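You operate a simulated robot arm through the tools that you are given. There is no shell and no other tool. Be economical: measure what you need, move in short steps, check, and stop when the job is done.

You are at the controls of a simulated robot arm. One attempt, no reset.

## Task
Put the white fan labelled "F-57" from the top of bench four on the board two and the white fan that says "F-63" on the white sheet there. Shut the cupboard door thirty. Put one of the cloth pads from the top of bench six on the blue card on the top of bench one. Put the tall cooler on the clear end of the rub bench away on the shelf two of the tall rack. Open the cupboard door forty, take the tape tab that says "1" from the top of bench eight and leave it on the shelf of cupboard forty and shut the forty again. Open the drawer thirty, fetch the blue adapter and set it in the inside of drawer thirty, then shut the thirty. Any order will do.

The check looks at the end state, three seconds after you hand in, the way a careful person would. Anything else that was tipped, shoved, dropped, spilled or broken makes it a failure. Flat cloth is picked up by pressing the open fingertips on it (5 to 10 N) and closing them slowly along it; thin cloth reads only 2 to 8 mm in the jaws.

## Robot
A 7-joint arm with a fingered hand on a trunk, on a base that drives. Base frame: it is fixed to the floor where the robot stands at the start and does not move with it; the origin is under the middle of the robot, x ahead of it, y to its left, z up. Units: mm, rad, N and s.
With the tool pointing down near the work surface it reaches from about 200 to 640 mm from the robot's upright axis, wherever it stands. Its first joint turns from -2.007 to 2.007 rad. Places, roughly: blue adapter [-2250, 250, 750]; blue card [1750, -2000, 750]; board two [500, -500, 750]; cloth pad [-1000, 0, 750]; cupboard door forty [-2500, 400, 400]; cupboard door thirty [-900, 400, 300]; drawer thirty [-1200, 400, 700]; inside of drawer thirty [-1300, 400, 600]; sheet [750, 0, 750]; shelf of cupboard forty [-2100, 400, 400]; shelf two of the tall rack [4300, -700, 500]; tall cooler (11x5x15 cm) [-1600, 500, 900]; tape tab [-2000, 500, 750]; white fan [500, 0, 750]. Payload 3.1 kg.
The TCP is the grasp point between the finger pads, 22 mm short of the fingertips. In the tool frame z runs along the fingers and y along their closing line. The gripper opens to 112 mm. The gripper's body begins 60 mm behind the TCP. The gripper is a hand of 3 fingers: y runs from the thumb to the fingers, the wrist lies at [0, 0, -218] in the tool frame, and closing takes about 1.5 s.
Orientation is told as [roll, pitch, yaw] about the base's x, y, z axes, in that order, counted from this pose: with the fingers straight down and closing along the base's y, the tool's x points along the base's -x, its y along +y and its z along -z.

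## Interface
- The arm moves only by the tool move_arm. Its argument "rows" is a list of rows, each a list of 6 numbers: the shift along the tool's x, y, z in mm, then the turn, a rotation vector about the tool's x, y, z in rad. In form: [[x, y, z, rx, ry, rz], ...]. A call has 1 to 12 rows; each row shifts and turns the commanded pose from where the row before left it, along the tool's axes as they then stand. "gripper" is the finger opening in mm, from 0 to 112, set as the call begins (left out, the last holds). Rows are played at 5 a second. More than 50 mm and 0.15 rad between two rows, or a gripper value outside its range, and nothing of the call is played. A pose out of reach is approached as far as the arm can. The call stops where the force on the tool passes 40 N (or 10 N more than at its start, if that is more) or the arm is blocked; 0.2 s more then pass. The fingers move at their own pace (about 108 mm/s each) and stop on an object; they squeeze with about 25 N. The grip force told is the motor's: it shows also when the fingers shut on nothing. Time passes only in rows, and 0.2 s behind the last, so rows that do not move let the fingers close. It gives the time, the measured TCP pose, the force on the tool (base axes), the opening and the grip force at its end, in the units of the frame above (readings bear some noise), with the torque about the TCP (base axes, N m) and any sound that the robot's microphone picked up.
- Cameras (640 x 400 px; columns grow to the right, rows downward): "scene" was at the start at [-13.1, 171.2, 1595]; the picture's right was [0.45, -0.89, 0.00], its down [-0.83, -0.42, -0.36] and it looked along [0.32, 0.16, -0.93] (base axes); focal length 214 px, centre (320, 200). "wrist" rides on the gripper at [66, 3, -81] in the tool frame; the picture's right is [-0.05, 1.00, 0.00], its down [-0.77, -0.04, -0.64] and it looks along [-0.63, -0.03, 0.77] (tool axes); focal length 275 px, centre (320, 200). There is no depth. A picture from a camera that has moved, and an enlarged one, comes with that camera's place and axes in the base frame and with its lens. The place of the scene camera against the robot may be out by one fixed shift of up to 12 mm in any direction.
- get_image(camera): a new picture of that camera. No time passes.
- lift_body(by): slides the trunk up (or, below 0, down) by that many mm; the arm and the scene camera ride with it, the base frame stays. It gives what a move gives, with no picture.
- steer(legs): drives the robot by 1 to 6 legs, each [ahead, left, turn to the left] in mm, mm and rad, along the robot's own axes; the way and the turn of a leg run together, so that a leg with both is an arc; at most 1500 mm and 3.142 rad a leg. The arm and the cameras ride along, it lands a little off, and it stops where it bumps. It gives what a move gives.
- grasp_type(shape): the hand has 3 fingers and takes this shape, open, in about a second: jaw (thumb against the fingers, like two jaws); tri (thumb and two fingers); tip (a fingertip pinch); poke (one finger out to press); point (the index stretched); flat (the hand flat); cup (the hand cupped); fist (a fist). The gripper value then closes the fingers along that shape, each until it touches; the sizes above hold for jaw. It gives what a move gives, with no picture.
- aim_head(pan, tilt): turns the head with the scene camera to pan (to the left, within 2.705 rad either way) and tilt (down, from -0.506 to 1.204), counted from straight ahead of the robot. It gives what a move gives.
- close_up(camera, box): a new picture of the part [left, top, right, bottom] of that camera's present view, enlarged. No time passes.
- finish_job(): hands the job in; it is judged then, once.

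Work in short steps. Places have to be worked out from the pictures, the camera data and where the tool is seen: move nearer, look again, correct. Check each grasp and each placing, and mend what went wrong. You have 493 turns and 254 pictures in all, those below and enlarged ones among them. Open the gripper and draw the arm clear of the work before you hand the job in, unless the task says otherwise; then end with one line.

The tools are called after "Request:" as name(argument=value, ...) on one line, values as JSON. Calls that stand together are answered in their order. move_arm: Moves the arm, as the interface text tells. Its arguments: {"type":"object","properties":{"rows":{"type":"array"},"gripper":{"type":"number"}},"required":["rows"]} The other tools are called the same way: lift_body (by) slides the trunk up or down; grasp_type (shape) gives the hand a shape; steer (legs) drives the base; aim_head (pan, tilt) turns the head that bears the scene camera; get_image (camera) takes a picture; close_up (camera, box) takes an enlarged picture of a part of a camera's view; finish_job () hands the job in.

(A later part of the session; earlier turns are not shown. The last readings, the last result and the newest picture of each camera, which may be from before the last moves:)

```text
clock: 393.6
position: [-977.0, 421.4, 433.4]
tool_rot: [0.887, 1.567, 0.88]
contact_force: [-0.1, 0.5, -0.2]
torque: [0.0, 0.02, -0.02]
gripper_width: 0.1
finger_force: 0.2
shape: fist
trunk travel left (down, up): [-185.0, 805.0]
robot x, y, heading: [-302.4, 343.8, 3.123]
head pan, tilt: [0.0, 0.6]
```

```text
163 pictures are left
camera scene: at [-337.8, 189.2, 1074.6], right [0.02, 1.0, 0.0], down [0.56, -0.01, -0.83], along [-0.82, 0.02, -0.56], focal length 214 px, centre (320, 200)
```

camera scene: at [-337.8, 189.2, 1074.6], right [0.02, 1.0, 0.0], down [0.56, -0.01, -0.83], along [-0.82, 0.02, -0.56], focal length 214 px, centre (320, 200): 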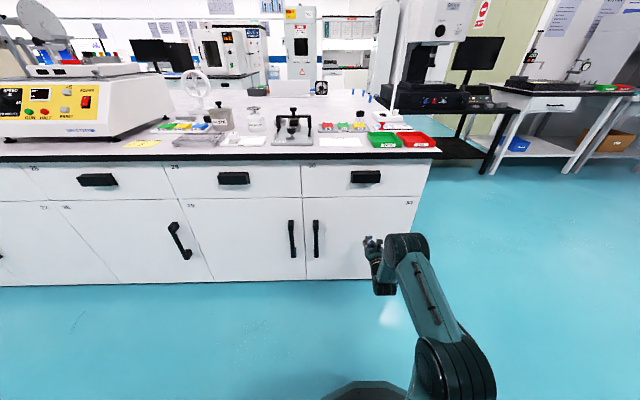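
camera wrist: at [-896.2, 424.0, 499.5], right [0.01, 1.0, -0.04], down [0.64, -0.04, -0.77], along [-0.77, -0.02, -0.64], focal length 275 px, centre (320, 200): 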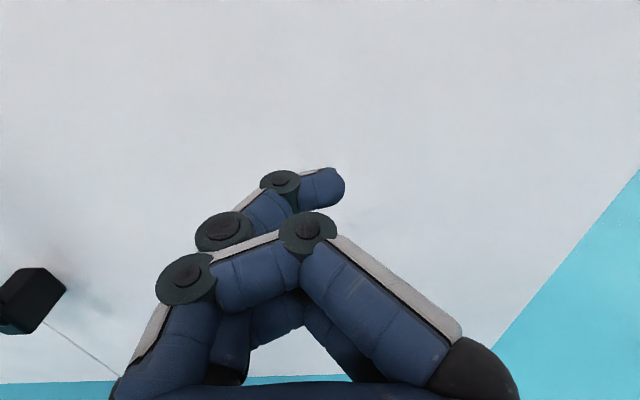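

The door seems nearly shut. Push the arm a bit more until force rises.

Request:
move_arm(rows=[[0, 0, 8, 0, 0, 0], [0, 0, 8, 0, 0, 0], [0, 0, 8, 0, 0, 0], [0, 0, 8, 0, 0, 0]])

Request:
close_up(camera="scene", box=[270, 140, 450, 300])

```text
clock: 394.6
position: [-1009.4, 421.0, 432.6]
tool_rot: [0.818, 1.565, 0.807]
contact_force: [0.5, -0.6, -0.1]
torque: [0.0, 0.03, -0.03]
gripper_width: 0.1
finger_force: 0.0
shape: fist
trunk travel left (down, up): [-185.0, 805.0]
robot x, y, heading: [-303.5, 350.5, 3.115]
head pan, tilt: [0.0, 0.6]
```

```text
2.50 times, centred on (360, 220) of scene
camera zoom: at [-337.9, 189.2, 1074.6], right [0.02, 1.0, 0.0], down [0.56, -0.01, -0.83], along [-0.82, 0.02, -0.57], focal length 536 px, centre (220, 150)
```

zoom: 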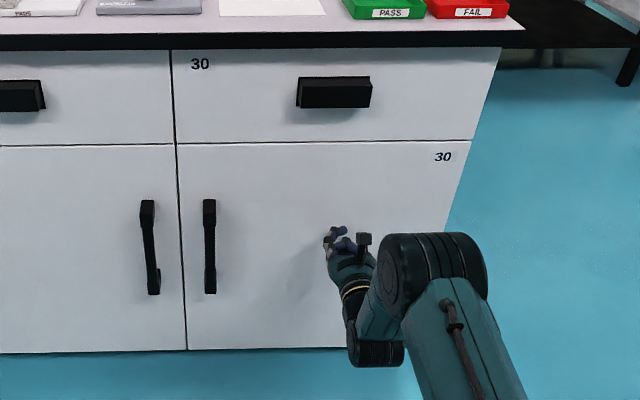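

Looks shut; confirm by pushing further until a reaction appears.

Request:
move_arm(rows=[[0, 0, 8, 0, 0, 0], [0, 0, 8, 0, 0, 0], [0, 0, 8, 0, 0, 0], [0, 0, 8, 0, 0, 0]])

Request:
get_image(camera="wrist")

```text
clock: 395.3
position: [-1022.8, 416.5, 432.7]
tool_rot: [0.67, 1.563, 0.672]
contact_force: [17.3, -2.5, 5.6]
torque: [0.0, 0.05, 0.03]
gripper_width: 0.0
finger_force: 0.0
shape: fist
trunk travel left (down, up): [-185.0, 805.0]
robot x, y, heading: [-301.7, 349.1, 3.125]
head pan, tilt: [0.0, 0.6]
stopped in row 3: the force on the tool passed its limit at 50 N (the readings are from after the stop); the commanded pose is now the measured one
```

```text
161 pictures are left
camera wrist: at [-942.5, 420.2, 498.7], right [0.0, 1.0, -0.04], down [0.64, -0.03, -0.77], along [-0.77, -0.03, -0.64], focal length 275 px, centre (320, 200)
```

wrist: 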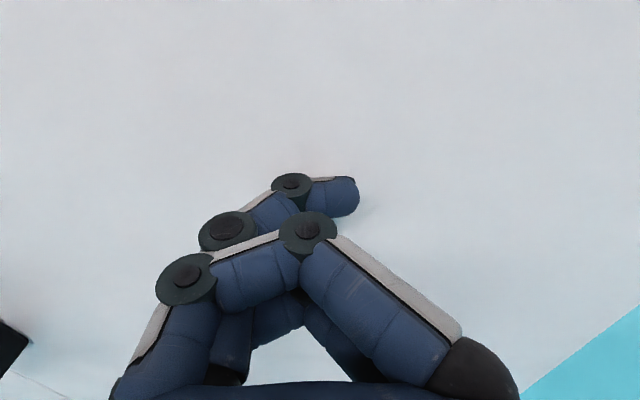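

Door thirty is firmly shut. Now back off, raise the hand to the drawer handle height (~700) and view the handle.

Request:
steer(legs=[[-220, 0, 0]])

Request:
lift_body(by=275)

Request:
grasp_type(shape="jaw")

Request:
get_image(camera="wrist")

Request:
close_up(camera="wrist", box=[220, 0, 420, 125])

```text
clock: 397.0
position: [-804.2, 412.2, 430.1]
tool_rot: [0.432, 1.561, 0.431]
contact_force: [-0.6, 0.4, -0.7]
torque: [-0.01, 0.04, -0.01]
gripper_width: 0.1
finger_force: 0.0
shape: fist
trunk travel left (down, up): [-185.0, 805.0]
robot x, y, heading: [-81.8, 348.5, 3.123]
head pan, tilt: [0.0, 0.6]
```

```text
clock: 399.8
position: [-805.0, 412.6, 705.4]
tool_rot: [0.432, 1.563, 0.431]
contact_force: [1.0, 0.5, -0.2]
torque: [0.02, -0.03, 0.01]
gripper_width: 0.1
finger_force: 0.1
shape: fist
trunk travel left (down, up): [-460.0, 530.0]
robot x, y, heading: [-81.3, 346.0, 3.119]
head pan, tilt: [0.0, 0.6]
```

```text
clock: 400.6
position: [-805.8, 412.8, 705.7]
tool_rot: [0.442, 1.561, 0.44]
contact_force: [0.1, 0.3, -0.1]
torque: [-0.01, 0.01, 0.02]
gripper_width: 48.1
finger_force: 0.1
shape: jaw
trunk travel left (down, up): [-460.0, 530.0]
robot x, y, heading: [-84.5, 343.9, 3.121]
head pan, tilt: [0.0, 0.6]
```

```text
160 pictures are left
camera wrist: at [-724.9, 416.0, 772.2], right [0.0, 1.0, -0.04], down [0.64, -0.03, -0.77], along [-0.77, -0.03, -0.64], focal length 275 px, centre (320, 200)
```

wrist: 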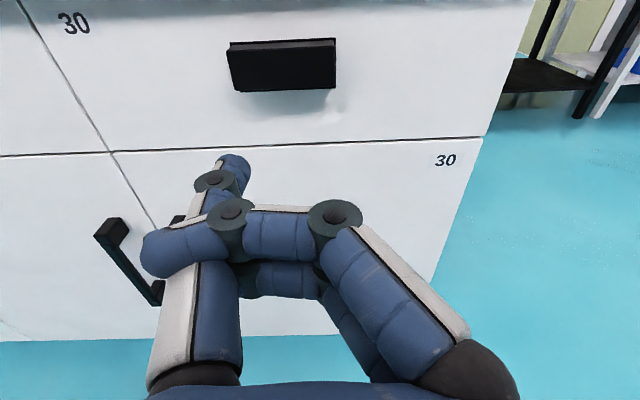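

```text
3.20 times, centred on (320, 62) of wrist
camera zoom: at [-724.9, 416.0, 772.2], right [0.0, 1.0, -0.04], down [0.64, -0.03, -0.77], along [-0.77, -0.03, -0.64], focal length 881 px, centre (320, 640)
```

zoom: 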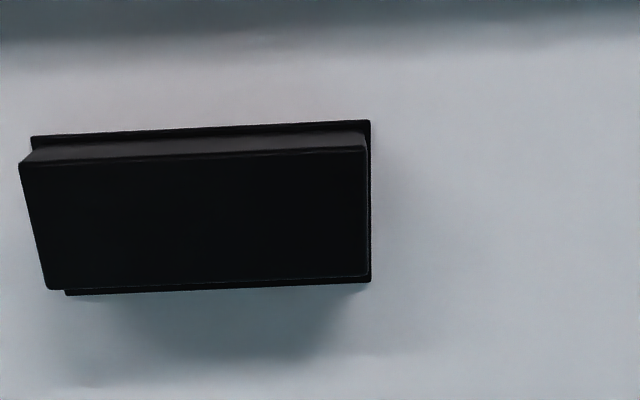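

Handle box ≈ y 327–426, z 683–720, front x≈-1005. I'll roll the hand 90° to grip it top-and-bottom.

Request:
move_arm(rows=[[0, -37, -30, 0, 0, 0], [0, 0, 0, 0, 0, -0.1428], [0, 0, 0, 0, 0, -0.1428], [0, 0, 0, 0, 0, -0.1428], [0, 0, 0, 0, 0, -0.1428], [0, 0, 0, 0, 0, -0.1428], [0, 0, 0, 0, 0, -0.1428], [0, 0, 0, 0, 0, -0.1428], [0, 0, 0, 0, 0, -0.1428], [0, 0, 0, 0, 0, -0.1428], [0, 0, 0, 0, 0, -0.1428], [0, 0, 0, 0, 0, -0.1428]], gripper=80)

Request:
get_image(camera="wrist")

```text
clock: 403.2
position: [-775.8, 376.7, 705.5]
tool_rot: [1.563, -0.007, 1.57]
contact_force: [0.2, -1.3, -0.1]
torque: [-0.01, -0.04, 0.01]
gripper_width: 0.3
finger_force: 0.0
shape: jaw
trunk travel left (down, up): [-460.0, 530.0]
robot x, y, heading: [-84.8, 340.0, 3.123]
head pan, tilt: [0.0, 0.6]
```

```text
158 pictures are left
camera wrist: at [-694.5, 310.1, 708.8], right [-0.01, 0.04, 1.0], down [0.64, 0.77, -0.03], along [-0.77, 0.64, -0.03], focal length 275 px, centre (320, 200)
```

wrist: 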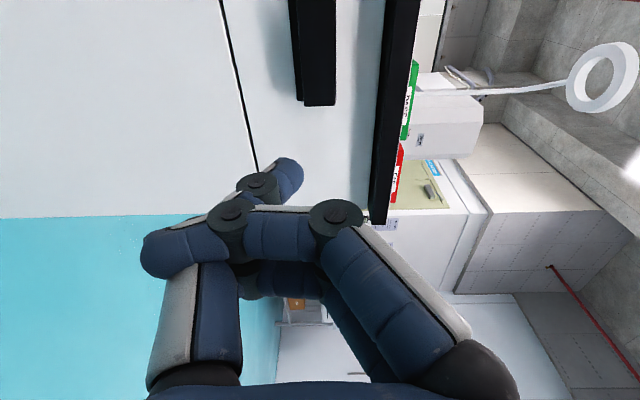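

The fingers appear still folded; re-issue the jaw shape.

Request:
grasp_type(shape="jaw")

Request:
move_arm(rows=[[0, 0, 0, 0, 0, 0], [0, 0, 0, 0, 0, 0], [0, 0, 0, 0, 0, 0], [0, 0, 0, 0, 0, 0]], gripper=85)

Request:
get_image(camera="wrist")

```text
clock: 404.1
position: [-774.2, 375.7, 705.5]
tool_rot: [1.565, -0.001, 1.572]
contact_force: [0.7, -0.7, 0.7]
torque: [-0.01, 0.01, 0.01]
gripper_width: 111.8
finger_force: 0.0
shape: jaw
trunk travel left (down, up): [-460.0, 530.0]
robot x, y, heading: [-85.3, 344.5, 3.125]
head pan, tilt: [0.0, 0.6]
```

```text
clock: 405.1
position: [-775.0, 375.7, 706.4]
tool_rot: [1.563, -0.004, 1.571]
contact_force: [0.5, -0.1, -0.9]
torque: [0.0, 0.01, -0.02]
gripper_width: 85.2
finger_force: 0.3
shape: jaw
trunk travel left (down, up): [-460.0, 530.0]
robot x, y, heading: [-85.5, 343.3, 3.116]
head pan, tilt: [0.0, 0.6]
```

```text
157 pictures are left
camera wrist: at [-694.5, 310.1, 709.0], right [-0.01, 0.04, 1.0], down [0.64, 0.77, -0.03], along [-0.77, 0.64, -0.03], focal length 275 px, centre (320, 200)
```

wrist: 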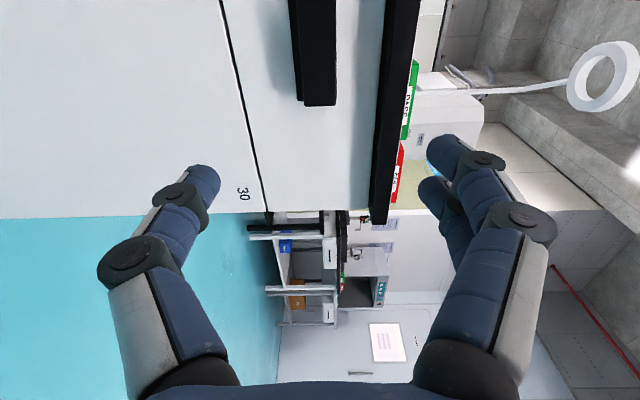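

Handle centre ≈ (-1003,376,703). Narrow to 70 mm, drive ahead 190 mm, then look.

Request:
move_arm(rows=[[0, -3, 0, 0, 0, 0], [0, 0, 0, 0, 0, 0]], gripper=70)

Request:
steer(legs=[[185, 0, 0]])

Request:
get_image(camera="wrist")

```text
clock: 405.8
position: [-774.8, 375.1, 702.1]
tool_rot: [1.563, -0.003, 1.572]
contact_force: [0.9, 0.0, 0.1]
torque: [0.02, -0.01, -0.03]
gripper_width: 70.4
finger_force: 0.1
shape: jaw
trunk travel left (down, up): [-460.0, 530.0]
robot x, y, heading: [-79.9, 346.5, 3.12]
head pan, tilt: [0.0, 0.6]
```

```text
clock: 407.3
position: [-957.6, 379.2, 702.5]
tool_rot: [1.561, -0.004, 1.568]
contact_force: [0.1, 0.1, -0.5]
torque: [0.03, -0.03, 0.01]
gripper_width: 70.5
finger_force: 0.0
shape: jaw
trunk travel left (down, up): [-460.0, 530.0]
robot x, y, heading: [-265.8, 348.4, 3.114]
head pan, tilt: [0.0, 0.6]
```

```text
156 pictures are left
camera wrist: at [-877.1, 314.5, 705.8], right [-0.01, 0.04, 1.0], down [0.64, 0.77, -0.03], along [-0.77, 0.64, -0.03], focal length 275 px, centre (320, 200)
```

wrist: 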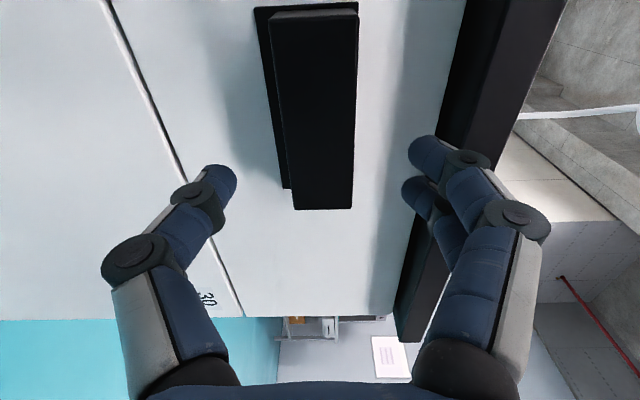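

Straddling well. Advance 42 mm and close.

Request:
move_arm(rows=[[0, 0, 15, 0, 0, 0], [0, 0, 15, 0, 0, 0], [0, 0, 10, 0, 0, 0]])

Request:
move_arm(rows=[[0, 0, 0, 0, 0, 0], [0, 0, 0, 0, 0, 0], [0, 0, 0, 0, 0, 0], [0, 0, 0, 0, 0, 0], [0, 0, 0, 0, 0, 0], [0, 0, 0, 0, 0, 0]], gripper=15)

Request:
get_image(camera="wrist")

```text
clock: 408.1
position: [-996.6, 380.0, 701.1]
tool_rot: [1.564, -0.005, 1.571]
contact_force: [0.2, -0.6, 0.4]
torque: [0.01, 0.02, -0.01]
gripper_width: 70.5
finger_force: 0.1
shape: jaw
trunk travel left (down, up): [-460.0, 530.0]
robot x, y, heading: [-264.3, 346.4, 3.12]
head pan, tilt: [0.0, 0.6]
```

```text
clock: 409.5
position: [-998.2, 380.3, 702.7]
tool_rot: [1.564, -0.003, 1.571]
contact_force: [-3.9, -1.3, 1.6]
torque: [0.03, 0.35, 0.05]
gripper_width: 28.3
finger_force: 24.6
shape: jaw
trunk travel left (down, up): [-460.0, 530.0]
robot x, y, heading: [-260.7, 347.7, 3.122]
head pan, tilt: [0.0, 0.6]
```

```text
155 pictures are left
camera wrist: at [-916.8, 314.5, 705.4], right [-0.01, 0.04, 1.0], down [0.64, 0.77, -0.03], along [-0.77, 0.64, -0.03], focal length 275 px, centre (320, 200)
```

wrist: 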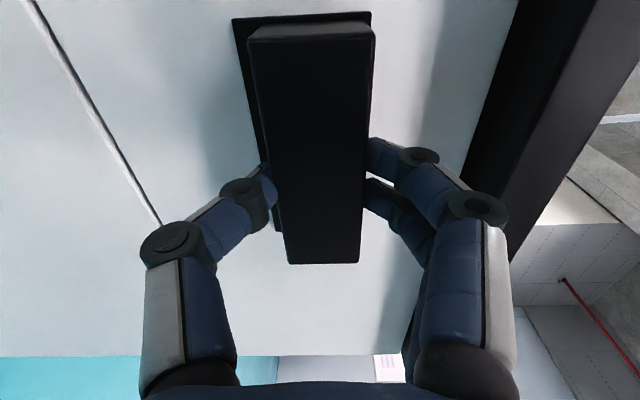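

Gripped (28 mm). Pull the drawer by retracting the arm.

Request:
move_arm(rows=[[0, 0, -15, 0, 0, 0], [0, 0, -20, 0, 0, 0], [0, 0, -25, 0, 0, 0], [0, 0, -25, 0, 0, 0], [0, 0, -25, 0, 0, 0], [0, 0, -25, 0, 0, 0], [0, 0, -25, 0, 0, 0]])

Request:
get_image(camera="scene")

```text
clock: 411.1
position: [-837.6, 381.1, 703.5]
tool_rot: [1.562, -0.005, 1.569]
contact_force: [2.0, -2.6, -3.7]
torque: [0.05, 0.34, 0.03]
gripper_width: 28.5
finger_force: 24.9
shape: jaw
trunk travel left (down, up): [-460.0, 530.0]
robot x, y, heading: [-267.2, 349.8, 3.117]
head pan, tilt: [0.0, 0.6]
```

```text
154 pictures are left
camera scene: at [-299.9, 188.4, 1349.6], right [0.02, 1.0, 0.0], down [0.56, -0.01, -0.83], along [-0.83, 0.02, -0.56], focal length 214 px, centre (320, 200)
```

scene: 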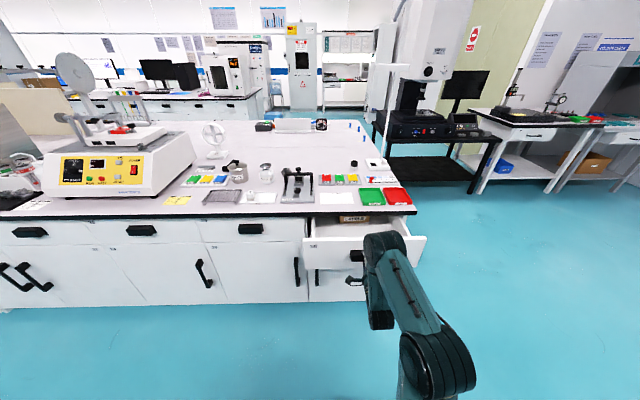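

Drawer opens fine; pull another 130 mm by backing the base.

Request:
steer(legs=[[-130, 0, 0]])

Request:
get_image(camera="scene")

Request:
close_up(camera="scene", box=[270, 180, 450, 300])

```text
clock: 412.4
position: [-707.1, 380.2, 703.1]
tool_rot: [1.565, -0.001, 1.568]
contact_force: [0.5, 12.6, -1.7]
torque: [-0.05, 0.38, -0.14]
gripper_width: 28.1
finger_force: 24.9
shape: jaw
trunk travel left (down, up): [-460.0, 530.0]
robot x, y, heading: [-130.7, 343.0, 3.119]
head pan, tilt: [0.0, 0.6]
```

```text
153 pictures are left
camera scene: at [-169.3, 187.7, 1349.9], right [0.02, 1.0, 0.0], down [0.56, -0.01, -0.82], along [-0.82, 0.02, -0.57], focal length 214 px, centre (320, 200)
```

scene: 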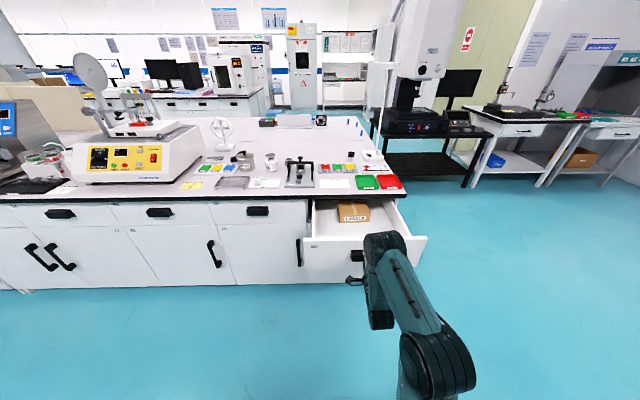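

```text
3.33 times, centred on (360, 240) of scene
camera zoom: at [-169.3, 187.7, 1349.9], right [0.02, 1.0, 0.0], down [0.56, -0.01, -0.82], along [-0.82, 0.02, -0.57], focal length 715 px, centre (187, 67)
```

zoom: 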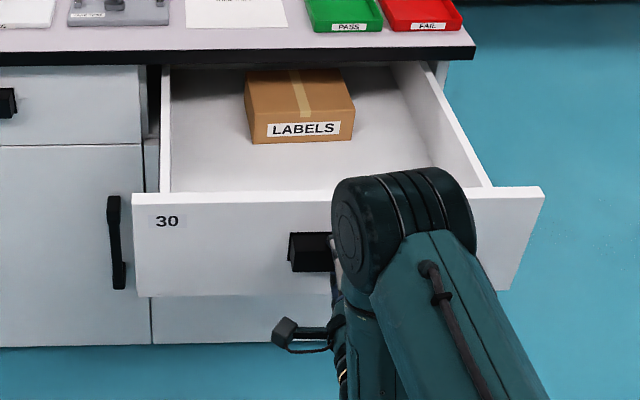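

Open ~290 mm; plenty of room in front of the LABELS box. Release the handle and back away.

Request:
move_arm(rows=[[0, 0, 0, 0, 0, 0], [0, 0, 0, 0, 0, 0], [0, 0, 0, 0, 0, 0], [0, 0, 0, 0, 0, 0]], gripper=75)

Request:
move_arm(rows=[[0, 0, -20, 0, 0, 0], [0, 0, -30, 0, 0, 0], [0, 0, -30, 0, 0, 0]])

Request:
get_image(camera="wrist")

```text
clock: 413.4
position: [-706.4, 377.5, 703.6]
tool_rot: [1.564, -0.003, 1.568]
contact_force: [-0.3, 0.5, -0.5]
torque: [0.0, 0.01, 0.01]
gripper_width: 74.8
finger_force: 0.0
shape: jaw
trunk travel left (down, up): [-460.0, 530.0]
robot x, y, heading: [-132.7, 345.2, 3.125]
head pan, tilt: [0.0, 0.6]
```

```text
clock: 414.2
position: [-627.6, 377.5, 704.0]
tool_rot: [1.563, -0.004, 1.565]
contact_force: [-0.1, -0.1, 0.9]
torque: [0.0, 0.01, 0.01]
gripper_width: 74.9
finger_force: 0.2
shape: jaw
trunk travel left (down, up): [-460.0, 530.0]
robot x, y, heading: [-133.8, 341.8, 3.122]
head pan, tilt: [0.0, 0.6]
```

```text
151 pictures are left
camera wrist: at [-546.1, 312.3, 708.2], right [-0.01, 0.04, 1.0], down [0.64, 0.77, -0.03], along [-0.77, 0.64, -0.03], focal length 275 px, centre (320, 200)
```

wrist: 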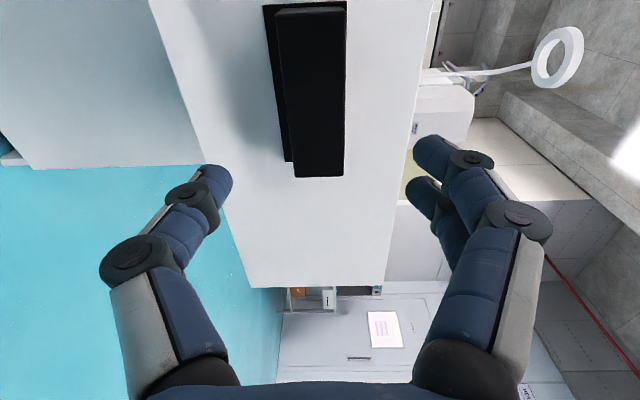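

Released. Drive to the bench end facing -y, away from obstacles, and turn the hand back to pointing down.

Request:
steer(legs=[[60, 0, 0], [0, -1200, 0], [0, 0, 1.585]])

Request:
lift_body(by=300)

Request:
move_arm(rows=[[0, 0, 0, 0, 0, 0.1428], [0, 0, 0, 0, 0, 0.1428], [0, 0, 0, 0, 0, 0.1428], [0, 0, 0, 0, 0, 0.1428], [0, 0, 0, 0, 0, 0.1428], [0, 0, 0, 0, 0, 0.1428], [0, 0, 0, 0, 0, 0.1428], [0, 0, 0, 0, 0, 0.1428], [0, 0, 0, 0, 0, 0.1428], [0, 0, 0, 0, 0, 0.1428], [0, 0, 0, 0, 0, 0.1428]])

Request:
move_arm(rows=[[0, 0, 0, 0, -0.1428, 0], [0, 0, 0, 0, -0.1428, 0], [0, 0, 0, 0, -0.1428, 0], [0, 0, 0, 0, -0.1428, 0], [0, 0, 0, 0, -0.1428, 0], [0, 0, 0, 0, -0.1428, 0], [0, 0, 0, 0, -0.1428, 0], [0, 0, 0, 0, -0.1428, 0], [0, 0, 0, 0, -0.1428, 0], [0, 0, 0, 0, -0.1428, 0], [0, 0, 0, 0, -0.1428, 0]])

```text
clock: 424.6
position: [-191.4, 1045.7, 704.9]
tool_rot: [1.566, -0.003, -3.123]
contact_force: [0.0, -0.8, 0.7]
torque: [0.01, -0.01, -0.02]
gripper_width: 74.9
finger_force: 0.0
shape: jaw
trunk travel left (down, up): [-460.0, 530.0]
robot x, y, heading: [-167.7, 1541.4, -1.577]
head pan, tilt: [0.0, 0.6]
```

```text
clock: 427.6
position: [-191.0, 1044.6, 1005.1]
tool_rot: [1.563, -0.004, -3.123]
contact_force: [0.2, 0.4, -0.3]
torque: [0.01, -0.03, -0.02]
gripper_width: 74.9
finger_force: 0.1
shape: jaw
trunk travel left (down, up): [-760.0, 230.0]
robot x, y, heading: [-166.0, 1539.0, -1.569]
head pan, tilt: [0.0, 0.6]
```

```text
clock: 430.1
position: [-191.2, 1046.3, 1005.7]
tool_rot: [0.165, 1.564, 1.756]
contact_force: [0.0, 0.3, 0.3]
torque: [0.03, -0.01, 0.03]
gripper_width: 74.8
finger_force: 0.1
shape: jaw
trunk travel left (down, up): [-760.0, 230.0]
robot x, y, heading: [-170.1, 1535.9, -1.562]
head pan, tilt: [0.0, 0.6]
```

```text
clock: 432.4
position: [-184.8, 1034.6, 1003.2]
tool_rot: [-0.003, 0.054, 1.595]
contact_force: [0.1, -0.5, 0.6]
torque: [-0.04, 0.04, 0.0]
gripper_width: 74.9
finger_force: 0.1
shape: jaw
out of reach, approached as far as the arm can: row 9
trunk travel left (down, up): [-760.0, 230.0]
robot x, y, heading: [-169.6, 1539.7, -1.572]
head pan, tilt: [0.0, 0.6]
```

Trim the residual tilt and drive to the tab area.

Request:
move_arm(rows=[[0, 0, 0, 0, -0.054, 0], [0, 0, 0, 0, 0, 0]], gripper=60)

Request:
steer(legs=[[0, -1500, 0], [0, -200, 0], [480, 0, 0]])

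Request:
get_image(camera="wrist")

```text
clock: 433.1
position: [-185.3, 1034.8, 1005.4]
tool_rot: [-0.006, 0.001, 1.594]
contact_force: [-1.3, 0.9, -0.8]
torque: [0.02, 0.01, -0.02]
gripper_width: 60.9
finger_force: 0.0
shape: jaw
trunk travel left (down, up): [-760.0, 230.0]
robot x, y, heading: [-169.4, 1539.7, -1.567]
head pan, tilt: [0.0, 0.6]
```

```text
clock: 444.2
position: [-1899.8, 556.8, 1003.7]
tool_rot: [-0.007, 0.0, 1.591]
contact_force: [-0.4, -0.5, -0.8]
torque: [0.03, -0.01, -0.01]
gripper_width: 60.7
finger_force: 0.1
shape: jaw
trunk travel left (down, up): [-760.0, 230.0]
robot x, y, heading: [-1882.6, 1060.0, -1.573]
head pan, tilt: [0.0, 0.6]
```

```text
150 pictures are left
camera wrist: at [-1902.0, 490.2, 1085.4], right [-1.0, 0.03, -0.01], down [0.01, 0.77, 0.63], along [0.02, 0.63, -0.77], focal length 275 px, centre (320, 200)
```

wrist: 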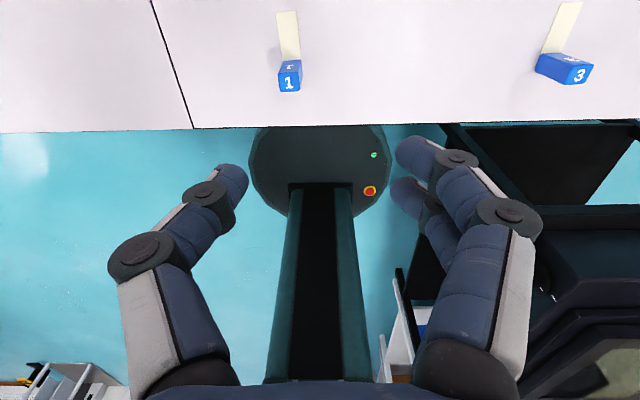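

Zoom in on tab 1.

Request:
close_up(camera="wrist", box=[240, 0, 340, 110])

```text
3.64 times, centred on (290, 55) of wrist
camera zoom: at [-1902.0, 490.2, 1085.4], right [-1.0, 0.03, -0.01], down [0.01, 0.77, 0.63], along [0.02, 0.63, -0.77], focal length 1001 px, centre (429, 727)
```

zoom: 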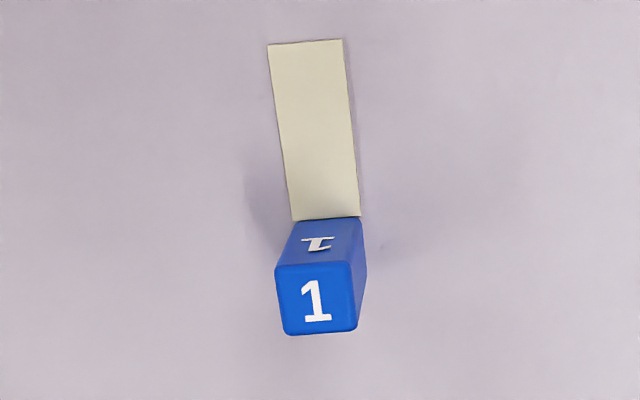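

Block "1": 18×15×43 mm, centre ≈(-1873,557), tape toward -y. It must later go on a low shelf, so I grasp it with a horizontal hand from the +y side. Back off 130, shift, pitch the hand.

Request:
steer(legs=[[-140, 0, 0]])

Request:
move_arm(rows=[[0, -27, 0, 0, 0, 0], [0, 0, 0, 0, 0.1428, 0], [0, 0, 0, 0, 0.1428, 0], [0, 0, 0, 0, 0.1428, 0], [0, 0, 0, 0, 0.1428, 0], [0, 0, 0, 0, 0.1428, 0], [0, 0, 0, 0, 0.1428, 0], [0, 0, 0, 0, 0.1428, 0], [0, 0, 0, 0, 0.1428, 0], [0, 0, 0, 0, 0.1428, 0], [0, 0, 0, 0, 0.1428, 0], [0, 0, 0, 0, 0.1428, 0]])

Request:
get_image(camera="wrist")

```text
clock: 445.5
position: [-1899.3, 695.5, 1004.6]
tool_rot: [-0.008, 0.004, 1.592]
contact_force: [0.3, 1.2, 1.0]
torque: [-0.01, 0.01, -0.02]
gripper_width: 60.4
finger_force: 0.1
shape: jaw
trunk travel left (down, up): [-760.0, 230.0]
robot x, y, heading: [-1881.0, 1200.1, -1.576]
head pan, tilt: [0.0, 0.6]
```

```text
clock: 448.1
position: [-1872.8, 692.4, 1004.7]
tool_rot: [-2.016, 1.562, -0.426]
contact_force: [-0.4, -0.2, -1.0]
torque: [0.04, -0.02, -0.04]
gripper_width: 60.5
finger_force: 0.0
shape: jaw
out of reach, approached as far as the arm can: row 4
trunk travel left (down, up): [-760.0, 230.0]
robot x, y, heading: [-1884.4, 1200.8, -1.575]
head pan, tilt: [0.0, 0.6]
```

```text
148 pictures are left
camera wrist: at [-1877.6, 773.3, 1070.8], right [-1.0, -0.02, -0.05], down [0.03, 0.63, -0.77], along [0.05, -0.77, -0.63], focal length 275 px, centre (320, 200)
```

wrist: 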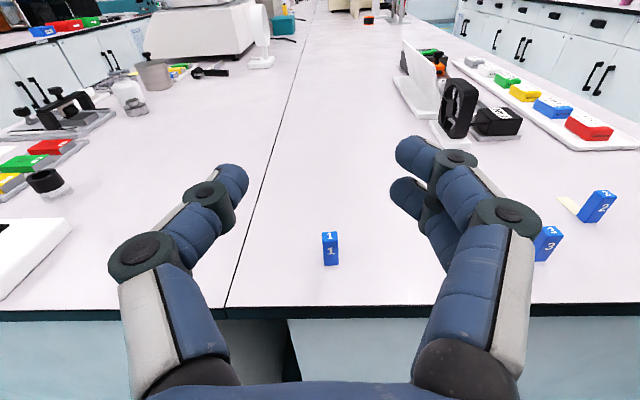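

Block straight ahead. Lower the trunk 164 mm to z≈840, then check.

Request:
lift_body(by=-164)

Request:
move_arm(rows=[[0, 3, 40, 0, 0, 0], [0, 0, 40, 0, 0, 0]])

Request:
get_image(camera="wrist")

```text
clock: 450.0
position: [-1871.9, 692.3, 840.6]
tool_rot: [-1.888, 1.562, -0.297]
contact_force: [0.4, 0.4, 0.2]
torque: [0.01, -0.01, 0.02]
gripper_width: 60.2
finger_force: 0.0
shape: jaw
trunk travel left (down, up): [-596.0, 394.0]
robot x, y, heading: [-1882.2, 1197.0, -1.574]
head pan, tilt: [0.0, 0.6]
```

```text
clock: 450.6
position: [-1873.9, 610.1, 840.4]
tool_rot: [-1.862, 1.561, -0.27]
contact_force: [0.0, -0.8, -0.2]
torque: [-0.01, -0.01, -0.01]
gripper_width: 60.4
finger_force: 0.0
shape: jaw
trunk travel left (down, up): [-596.0, 394.0]
robot x, y, heading: [-1881.7, 1197.5, -1.57]
head pan, tilt: [0.0, 0.6]
```

```text
147 pictures are left
camera wrist: at [-1878.5, 691.7, 907.8], right [-1.0, -0.02, -0.05], down [0.03, 0.63, -0.77], along [0.05, -0.77, -0.63], focal length 275 px, centre (320, 200)
```

wrist: 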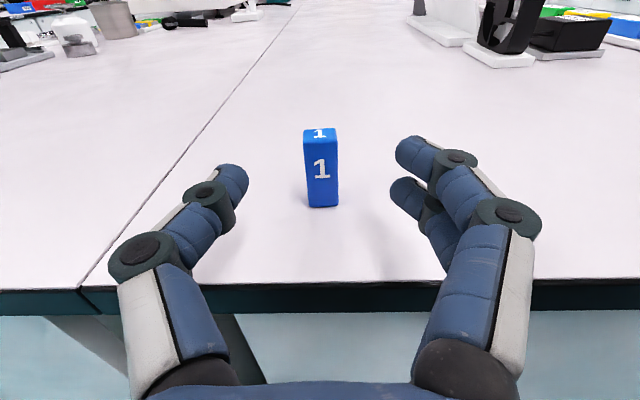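

Advance 44 mm and close on the block.

Request:
move_arm(rows=[[0, 0, 22, 0, 0, 0], [0, 0, 22, 0, 0, 0]])

Request:
get_image(camera="wrist")

```text
clock: 451.2
position: [-1872.7, 566.6, 841.0]
tool_rot: [-1.783, 1.564, -0.193]
contact_force: [0.3, -0.3, 0.3]
torque: [0.04, 0.01, 0.01]
gripper_width: 60.2
finger_force: 0.0
shape: jaw
trunk travel left (down, up): [-596.0, 394.0]
robot x, y, heading: [-1883.3, 1200.5, -1.579]
head pan, tilt: [0.0, 0.6]
```

```text
146 pictures are left
camera wrist: at [-1877.7, 648.6, 907.6], right [-1.0, -0.02, -0.05], down [0.03, 0.64, -0.77], along [0.05, -0.77, -0.63], focal length 275 px, centre (320, 200)
```

wrist: 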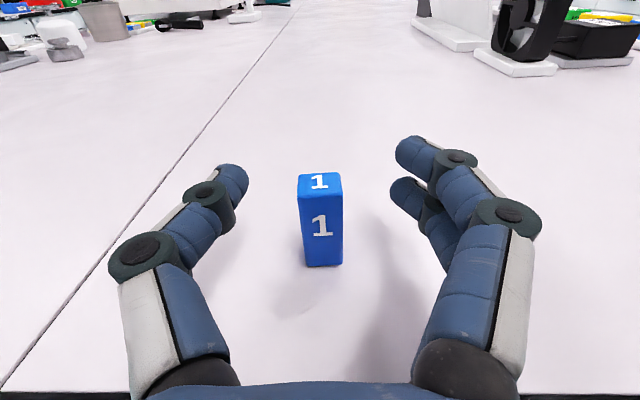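

Request:
move_arm(rows=[[0, 0, 3, 0, 0, 0], [0, 0, 0, 0, 0, 0], [0, 0, 0, 0, 0, 0], [0, 0, 0, 0, 0, 0], [0, 0, 0, 0, 0, 0], [0, 0, 0, 0, 0, 0], [0, 0, 0, 0, 0, 0]], gripper=5)

Request:
get_image(camera="wrist")

```text
clock: 452.8
position: [-1873.0, 563.6, 840.7]
tool_rot: [-1.876, 1.561, -0.286]
contact_force: [-0.3, 0.2, 0.8]
torque: [-0.01, 0.05, -0.01]
gripper_width: 0.0
finger_force: 24.8
shape: jaw
trunk travel left (down, up): [-596.0, 394.0]
robot x, y, heading: [-1883.4, 1196.9, -1.572]
head pan, tilt: [0.0, 0.6]
```

```text
145 pictures are left
camera wrist: at [-1877.6, 646.0, 907.6], right [-1.0, -0.02, -0.05], down [0.03, 0.63, -0.77], along [0.05, -0.77, -0.63], focal length 275 px, centre (320, 200)
```

wrist: 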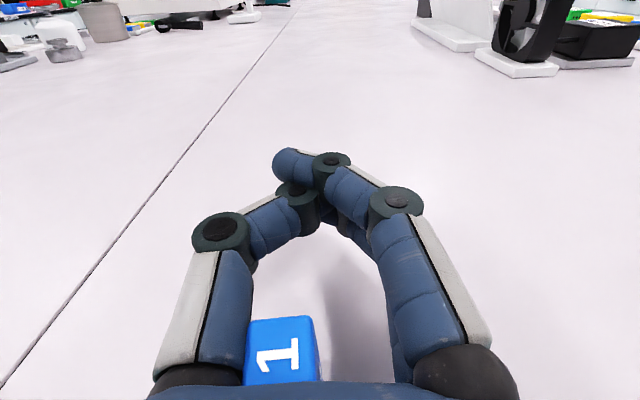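

The fingers shut past the block: it is now standing turned, close to the palm near the bench edge. Look closely before doing anything.

Request:
close_up(camera="wrist", box=[160, 220, 480, 400])

Request:
aim_head(pan=0, tilt=1.0)

Request:
get_image(camera="scene")

```text
2.00 times, centred on (320, 310) of wrist
camera zoom: at [-1877.6, 646.0, 907.6], right [-1.0, -0.02, -0.05], down [0.03, 0.63, -0.77], along [0.05, -0.77, -0.63], focal length 551 px, centre (320, -20)
```

zoom: 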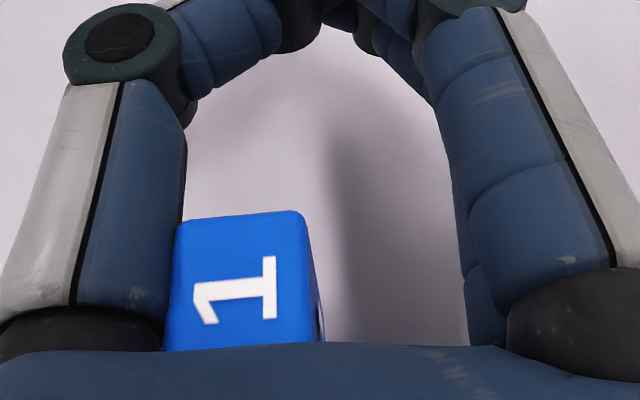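

```text
clock: 453.7
position: [-1872.2, 565.5, 840.6]
tool_rot: [-1.874, 1.561, -0.281]
contact_force: [-1.0, 0.3, 0.4]
torque: [0.02, 0.04, 0.03]
gripper_width: 0.0
finger_force: 25.1
shape: jaw
trunk travel left (down, up): [-596.0, 394.0]
robot x, y, heading: [-1881.7, 1195.8, -1.574]
head pan, tilt: [0.0, 1.0]
```

```text
143 pictures are left
camera scene: at [-1731.5, 1180.9, 1453.7], right [-1.0, 0.0, 0.0], down [0.0, 0.84, -0.54], along [0.0, -0.54, -0.84], focal length 214 px, centre (320, 200)
```

scene: 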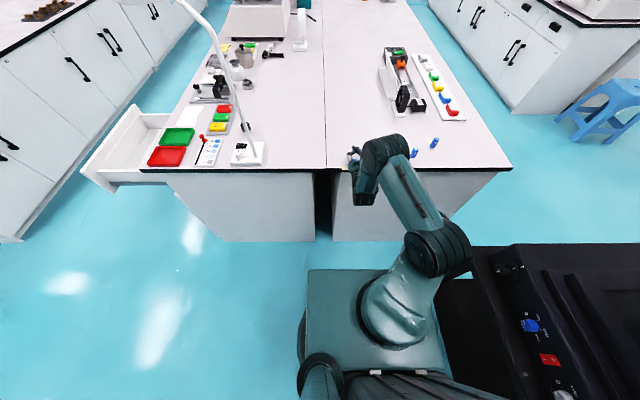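

The block appears to be standing between the closed fingers and the palm, right at the bench edge. I keep it caged and push gently forward (-y) to bring it safely inboard.

Request:
move_arm(rows=[[0, 0, 5, 0, 0, 0], [0, 0, 5, 0, 0, 0], [0, 0, 5, 0, 0, 0], [0, 0, 5, 0, 0, 0], [0, 0, 5, 0, 0, 0], [0, 0, 5, 0, 0, 0], [0, 0, 5, 0, 0, 0], [0, 0, 5, 0, 0, 0]])

Request:
close_up(camera="wrist", box=[160, 220, 480, 400])

```text
clock: 455.5
position: [-1870.5, 525.0, 842.1]
tool_rot: [-1.863, 1.56, -0.274]
contact_force: [-0.1, 0.5, 0.5]
torque: [-0.01, 0.04, 0.0]
gripper_width: 0.0
finger_force: 25.0
shape: jaw
trunk travel left (down, up): [-596.0, 394.0]
robot x, y, heading: [-1879.5, 1199.9, -1.576]
head pan, tilt: [0.0, 1.0]
```

```text
2.00 times, centred on (320, 310) of wrist
camera zoom: at [-1876.6, 605.9, 907.5], right [-1.0, -0.02, -0.05], down [0.03, 0.63, -0.77], along [0.05, -0.77, -0.63], focal length 551 px, centre (320, -20)
```

zoom: 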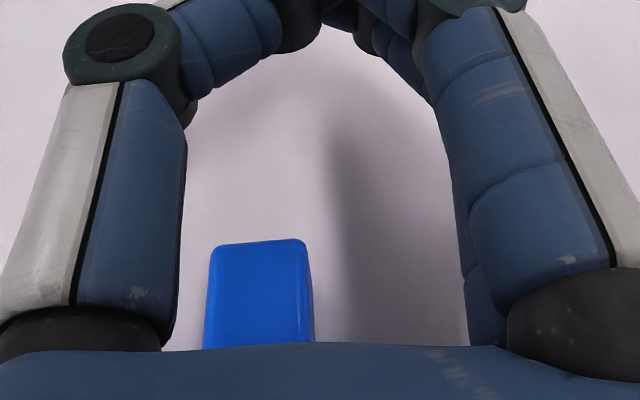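

The block has tipped over but lies inboard. Raise the hand straight up and look.

Request:
move_arm(rows=[[10, 0, 0, 0, 0, 0], [20, 0, 0, 0, 0, 0], [40, 0, 0, 0, 0, 0], [45, 0, 0, 0, 0, 0]])

Request:
get_image(camera="wrist")

Request:
steer(legs=[[-140, 0, 0]])

Request:
get_image(camera="wrist")

```text
clock: 456.5
position: [-1873.4, 525.5, 957.9]
tool_rot: [-2.0, 1.563, -0.407]
contact_force: [-0.6, -0.7, -1.0]
torque: [-0.01, 0.04, -0.03]
gripper_width: 0.0
finger_force: 24.8
shape: jaw
trunk travel left (down, up): [-596.0, 394.0]
robot x, y, heading: [-1879.6, 1199.0, -1.573]
head pan, tilt: [0.0, 1.0]
```

```text
141 pictures are left
camera wrist: at [-1878.3, 606.7, 1024.0], right [-1.0, -0.02, -0.05], down [0.03, 0.63, -0.77], along [0.05, -0.77, -0.63], focal length 275 px, centre (320, 200)
```

wrist: 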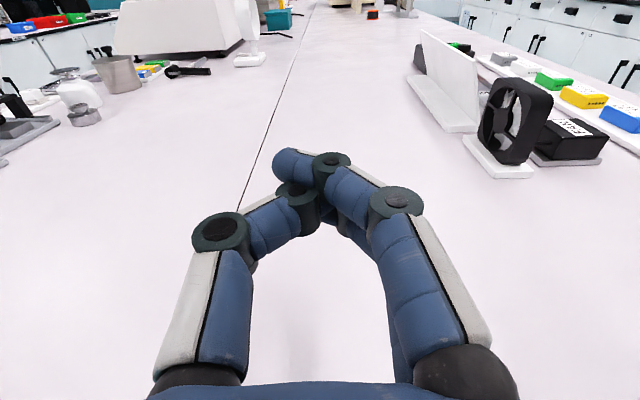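

```text
clock: 457.8
position: [-1873.0, 666.6, 957.6]
tool_rot: [-2.012, 1.562, -0.422]
contact_force: [-0.3, 0.0, -0.6]
torque: [0.05, 0.02, -0.01]
gripper_width: 0.0
finger_force: 25.2
shape: jaw
trunk travel left (down, up): [-596.0, 394.0]
robot x, y, heading: [-1881.7, 1337.3, -1.572]
head pan, tilt: [0.0, 1.0]
```

```text
140 pictures are left
camera wrist: at [-1877.9, 747.5, 1023.8], right [-1.0, -0.02, -0.05], down [0.03, 0.63, -0.77], along [0.05, -0.77, -0.63], focal length 275 px, centre (320, 200)
```

wrist: 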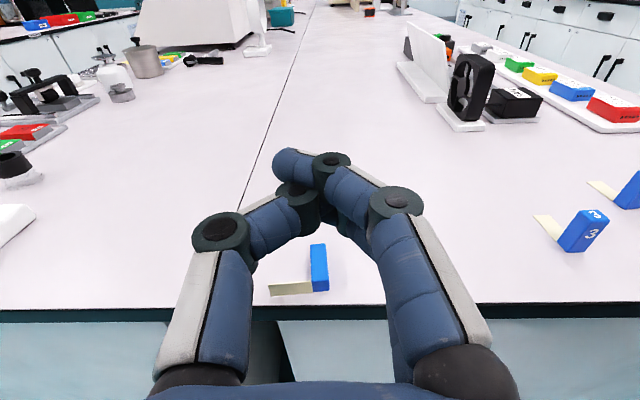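

The tab lies on its side, base toward +y, tape toward +x – stable and inboard. Grasping it with the hand pointing down and then pitching the hand to horizontal will set it upright. Open, drive ahead 150, pitch the hand down.

Request:
steer(legs=[[170, 0, 0]])

Request:
move_arm(rows=[[0, 0, 0, 0, -0.1428, 0], [0, 0, 0, 0, -0.1428, 0], [0, 0, 0, 0, -0.1428, 0], [0, 0, 0, 0, -0.1428, 0], [0, 0, 0, 0, -0.1428, 0], [0, 0, 0, 0, -0.1428, 0], [0, 0, 0, 0, -0.1428, 0], [0, 0, 0, 0, -0.1428, 0], [0, 0, 0, 0, -0.1428, 0], [0, 0, 0, 0, -0.1428, 0], [0, 0, 0, 0, -0.1428, 0]], gripper=60)

Request:
get_image(camera="wrist")

```text
clock: 459.2
position: [-1874.7, 493.7, 955.8]
tool_rot: [-1.762, 1.564, -0.172]
contact_force: [-0.4, -0.2, 0.2]
torque: [-0.01, 0.01, 0.0]
gripper_width: 0.3
finger_force: 25.2
shape: jaw
trunk travel left (down, up): [-596.0, 394.0]
robot x, y, heading: [-1882.6, 1165.8, -1.572]
head pan, tilt: [0.0, 1.0]
```

```text
clock: 461.6
position: [-1874.3, 507.9, 953.6]
tool_rot: [-0.007, 0.098, 1.59]
contact_force: [-0.5, -1.3, 0.9]
torque: [0.01, 0.04, 0.0]
gripper_width: 59.8
finger_force: 0.1
shape: jaw
out of reach, approached as far as the arm can: row 11
trunk travel left (down, up): [-596.0, 394.0]
robot x, y, heading: [-1883.4, 1168.2, -1.574]
head pan, tilt: [0.0, 1.0]
```

```text
139 pictures are left
camera wrist: at [-1876.0, 450.6, 1040.3], right [-1.0, 0.03, -0.01], down [0.02, 0.83, 0.56], along [0.02, 0.56, -0.83], focal length 275 px, centre (320, 200)
```

wrist: 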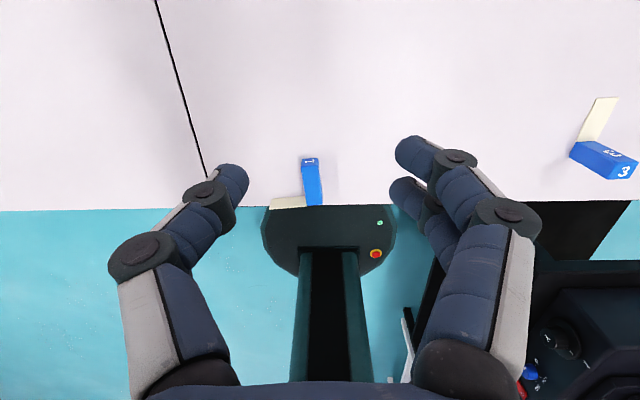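

Shift over the block and level the tool.

Request:
move_arm(rows=[[-34, -5, 0, 0, 0, 0], [-33, -5, 0, 0, 0, 0], [0, 0, 0, 0, -0.098, 0], [0, 0, 0, 0, 0, 0]])

Request:
get_image(camera="wrist")

```text
clock: 462.6
position: [-1864.1, 574.5, 946.5]
tool_rot: [-0.007, -0.001, 1.594]
contact_force: [-0.6, 0.2, -0.1]
torque: [-0.01, 0.01, -0.02]
gripper_width: 60.3
finger_force: 0.1
shape: jaw
trunk travel left (down, up): [-596.0, 394.0]
robot x, y, heading: [-1878.6, 1168.4, -1.576]
head pan, tilt: [0.0, 1.0]
```

```text
138 pictures are left
camera wrist: at [-1867.1, 508.9, 1027.4], right [-1.0, 0.03, -0.01], down [0.02, 0.77, 0.64], along [0.02, 0.64, -0.77], focal length 275 px, centre (320, 200)
```

wrist: 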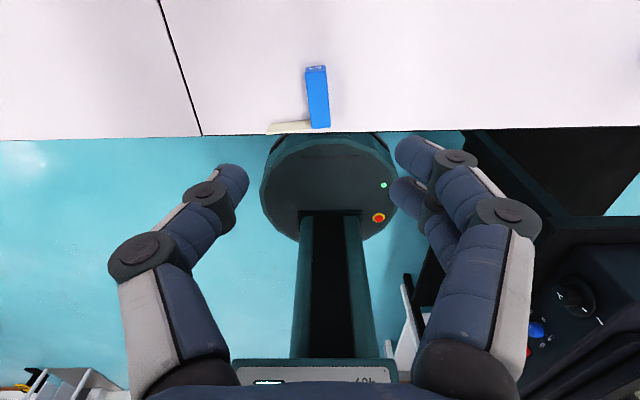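

Aligned. Descend to z≈845, look again.

Request:
move_arm(rows=[[0, 0, 40, 0, 0, 0], [0, 0, 40, 0, 0, 0], [0, 0, 21, 0, 0, 0]], gripper=50)

Request:
get_image(camera="wrist")

```text
clock: 463.4
position: [-1863.8, 573.0, 845.2]
tool_rot: [-0.007, -0.002, 1.591]
contact_force: [-0.1, -0.5, -0.2]
torque: [0.01, -0.02, 0.05]
gripper_width: 50.5
finger_force: 0.1
shape: jaw
trunk travel left (down, up): [-596.0, 394.0]
robot x, y, heading: [-1880.3, 1170.9, -1.572]
head pan, tilt: [0.0, 1.0]
```

```text
137 pictures are left
camera wrist: at [-1866.2, 508.1, 925.4], right [-1.0, 0.03, -0.01], down [0.02, 0.77, 0.64], along [0.02, 0.64, -0.77], focal length 275 px, centre (320, 200)
```

wrist: 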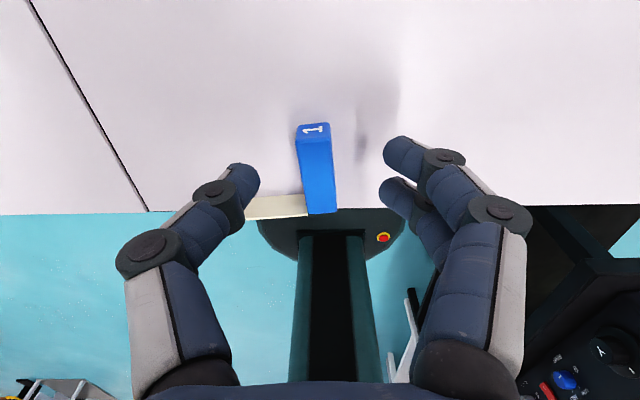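

Lower 11 mm and close on the block.

Request:
move_arm(rows=[[2, 1, 6, 0, 0, 0], [0, 0, 5, 0, 0, 0]])

Request:
move_arm(rows=[[0, 0, 0, 0, 0, 0], [0, 0, 0, 0, 0, 0], [0, 0, 0, 0, 0, 0], [0, 0, 0, 0, 0, 0], [0, 0, 0, 0, 0, 0]], gripper=8)

Request:
get_image(camera="wrist")

```text
clock: 464.1
position: [-1866.0, 571.7, 835.3]
tool_rot: [-0.006, 0.0, 1.591]
contact_force: [-0.6, 0.9, 0.5]
torque: [0.0, 0.0, -0.01]
gripper_width: 50.4
finger_force: 0.1
shape: jaw
trunk travel left (down, up): [-596.0, 394.0]
robot x, y, heading: [-1879.2, 1167.3, -1.575]
head pan, tilt: [0.0, 1.0]
```

```text
clock: 465.2
position: [-1864.8, 572.4, 837.5]
tool_rot: [-0.006, 0.006, 1.591]
contact_force: [-2.2, -5.9, 18.3]
torque: [-0.1, 0.03, 0.03]
gripper_width: 8.3
finger_force: 24.8
shape: jaw
trunk travel left (down, up): [-596.0, 394.0]
robot x, y, heading: [-1878.0, 1167.4, -1.579]
head pan, tilt: [0.0, 1.0]
```

```text
136 pictures are left
camera wrist: at [-1867.8, 506.6, 917.4], right [-1.0, 0.03, -0.01], down [0.02, 0.77, 0.63], along [0.02, 0.63, -0.77], focal length 275 px, centre (320, 200)
```

wrist: 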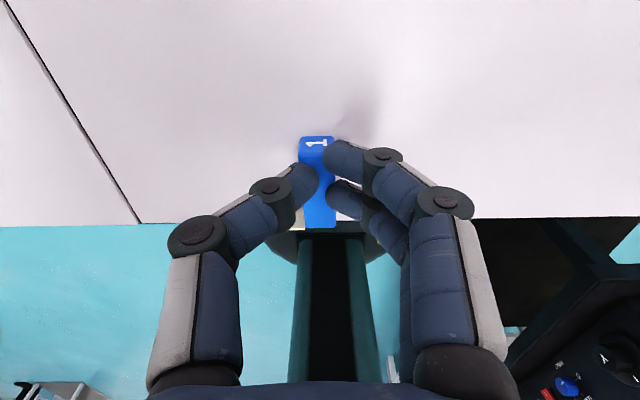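

Block is between the tips but the tips press the bench (18 N). Raise 3 mm and close fully.

Request:
move_arm(rows=[[0, 0, -3, 0, 0, 0], [0, 0, 0, 0, 0, 0], [0, 0, 0, 0, 0, 0], [0, 0, 0, 0, 0, 0]], gripper=0)

Request:
close_up(camera="wrist", box=[220, 100, 420, 260])

```text
clock: 466.2
position: [-1864.7, 572.7, 837.2]
tool_rot: [-0.006, -0.001, 1.592]
contact_force: [0.0, 0.1, -0.6]
torque: [0.02, 0.0, -0.03]
gripper_width: 7.3
finger_force: 25.4
shape: jaw
trunk travel left (down, up): [-596.0, 394.0]
robot x, y, heading: [-1885.8, 1166.6, -1.574]
head pan, tilt: [0.0, 1.0]
```

```text
2.50 times, centred on (320, 180) of wrist
camera zoom: at [-1867.0, 506.3, 917.8], right [-1.0, 0.03, -0.01], down [0.02, 0.77, 0.64], along [0.02, 0.64, -0.77], focal length 688 px, centre (320, 250)
```

zoom: 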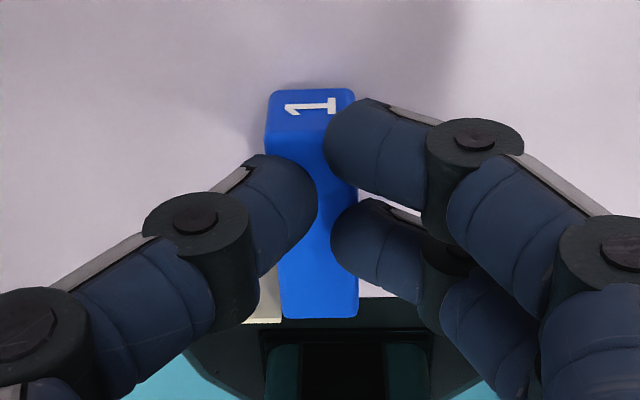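

Firm three-finger grip (stopped at 7 mm). Lift and check.

Request:
move_arm(rows=[[0, 0, -10, 0, 0, 0], [0, 0, -30, 0, 0, 0], [0, 0, -40, 0, 0, 0], [0, 0, -40, 0, 0, 0]])

Request:
get_image(camera="wrist")

```text
clock: 467.2
position: [-1865.6, 571.2, 958.5]
tool_rot: [-0.007, 0.0, 1.592]
contact_force: [-0.3, -1.0, 0.0]
torque: [0.04, 0.02, 0.04]
gripper_width: 7.0
finger_force: 25.1
shape: jaw
trunk travel left (down, up): [-596.0, 394.0]
robot x, y, heading: [-1879.1, 1167.4, -1.574]
head pan, tilt: [0.0, 1.0]
```

```text
134 pictures are left
camera wrist: at [-1867.8, 505.7, 1039.3], right [-1.0, 0.03, -0.01], down [0.02, 0.77, 0.64], along [0.02, 0.64, -0.77], focal length 275 px, centre (320, 200)
```

wrist: 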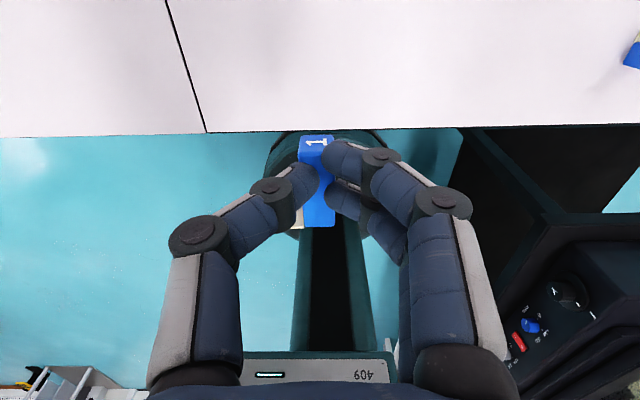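

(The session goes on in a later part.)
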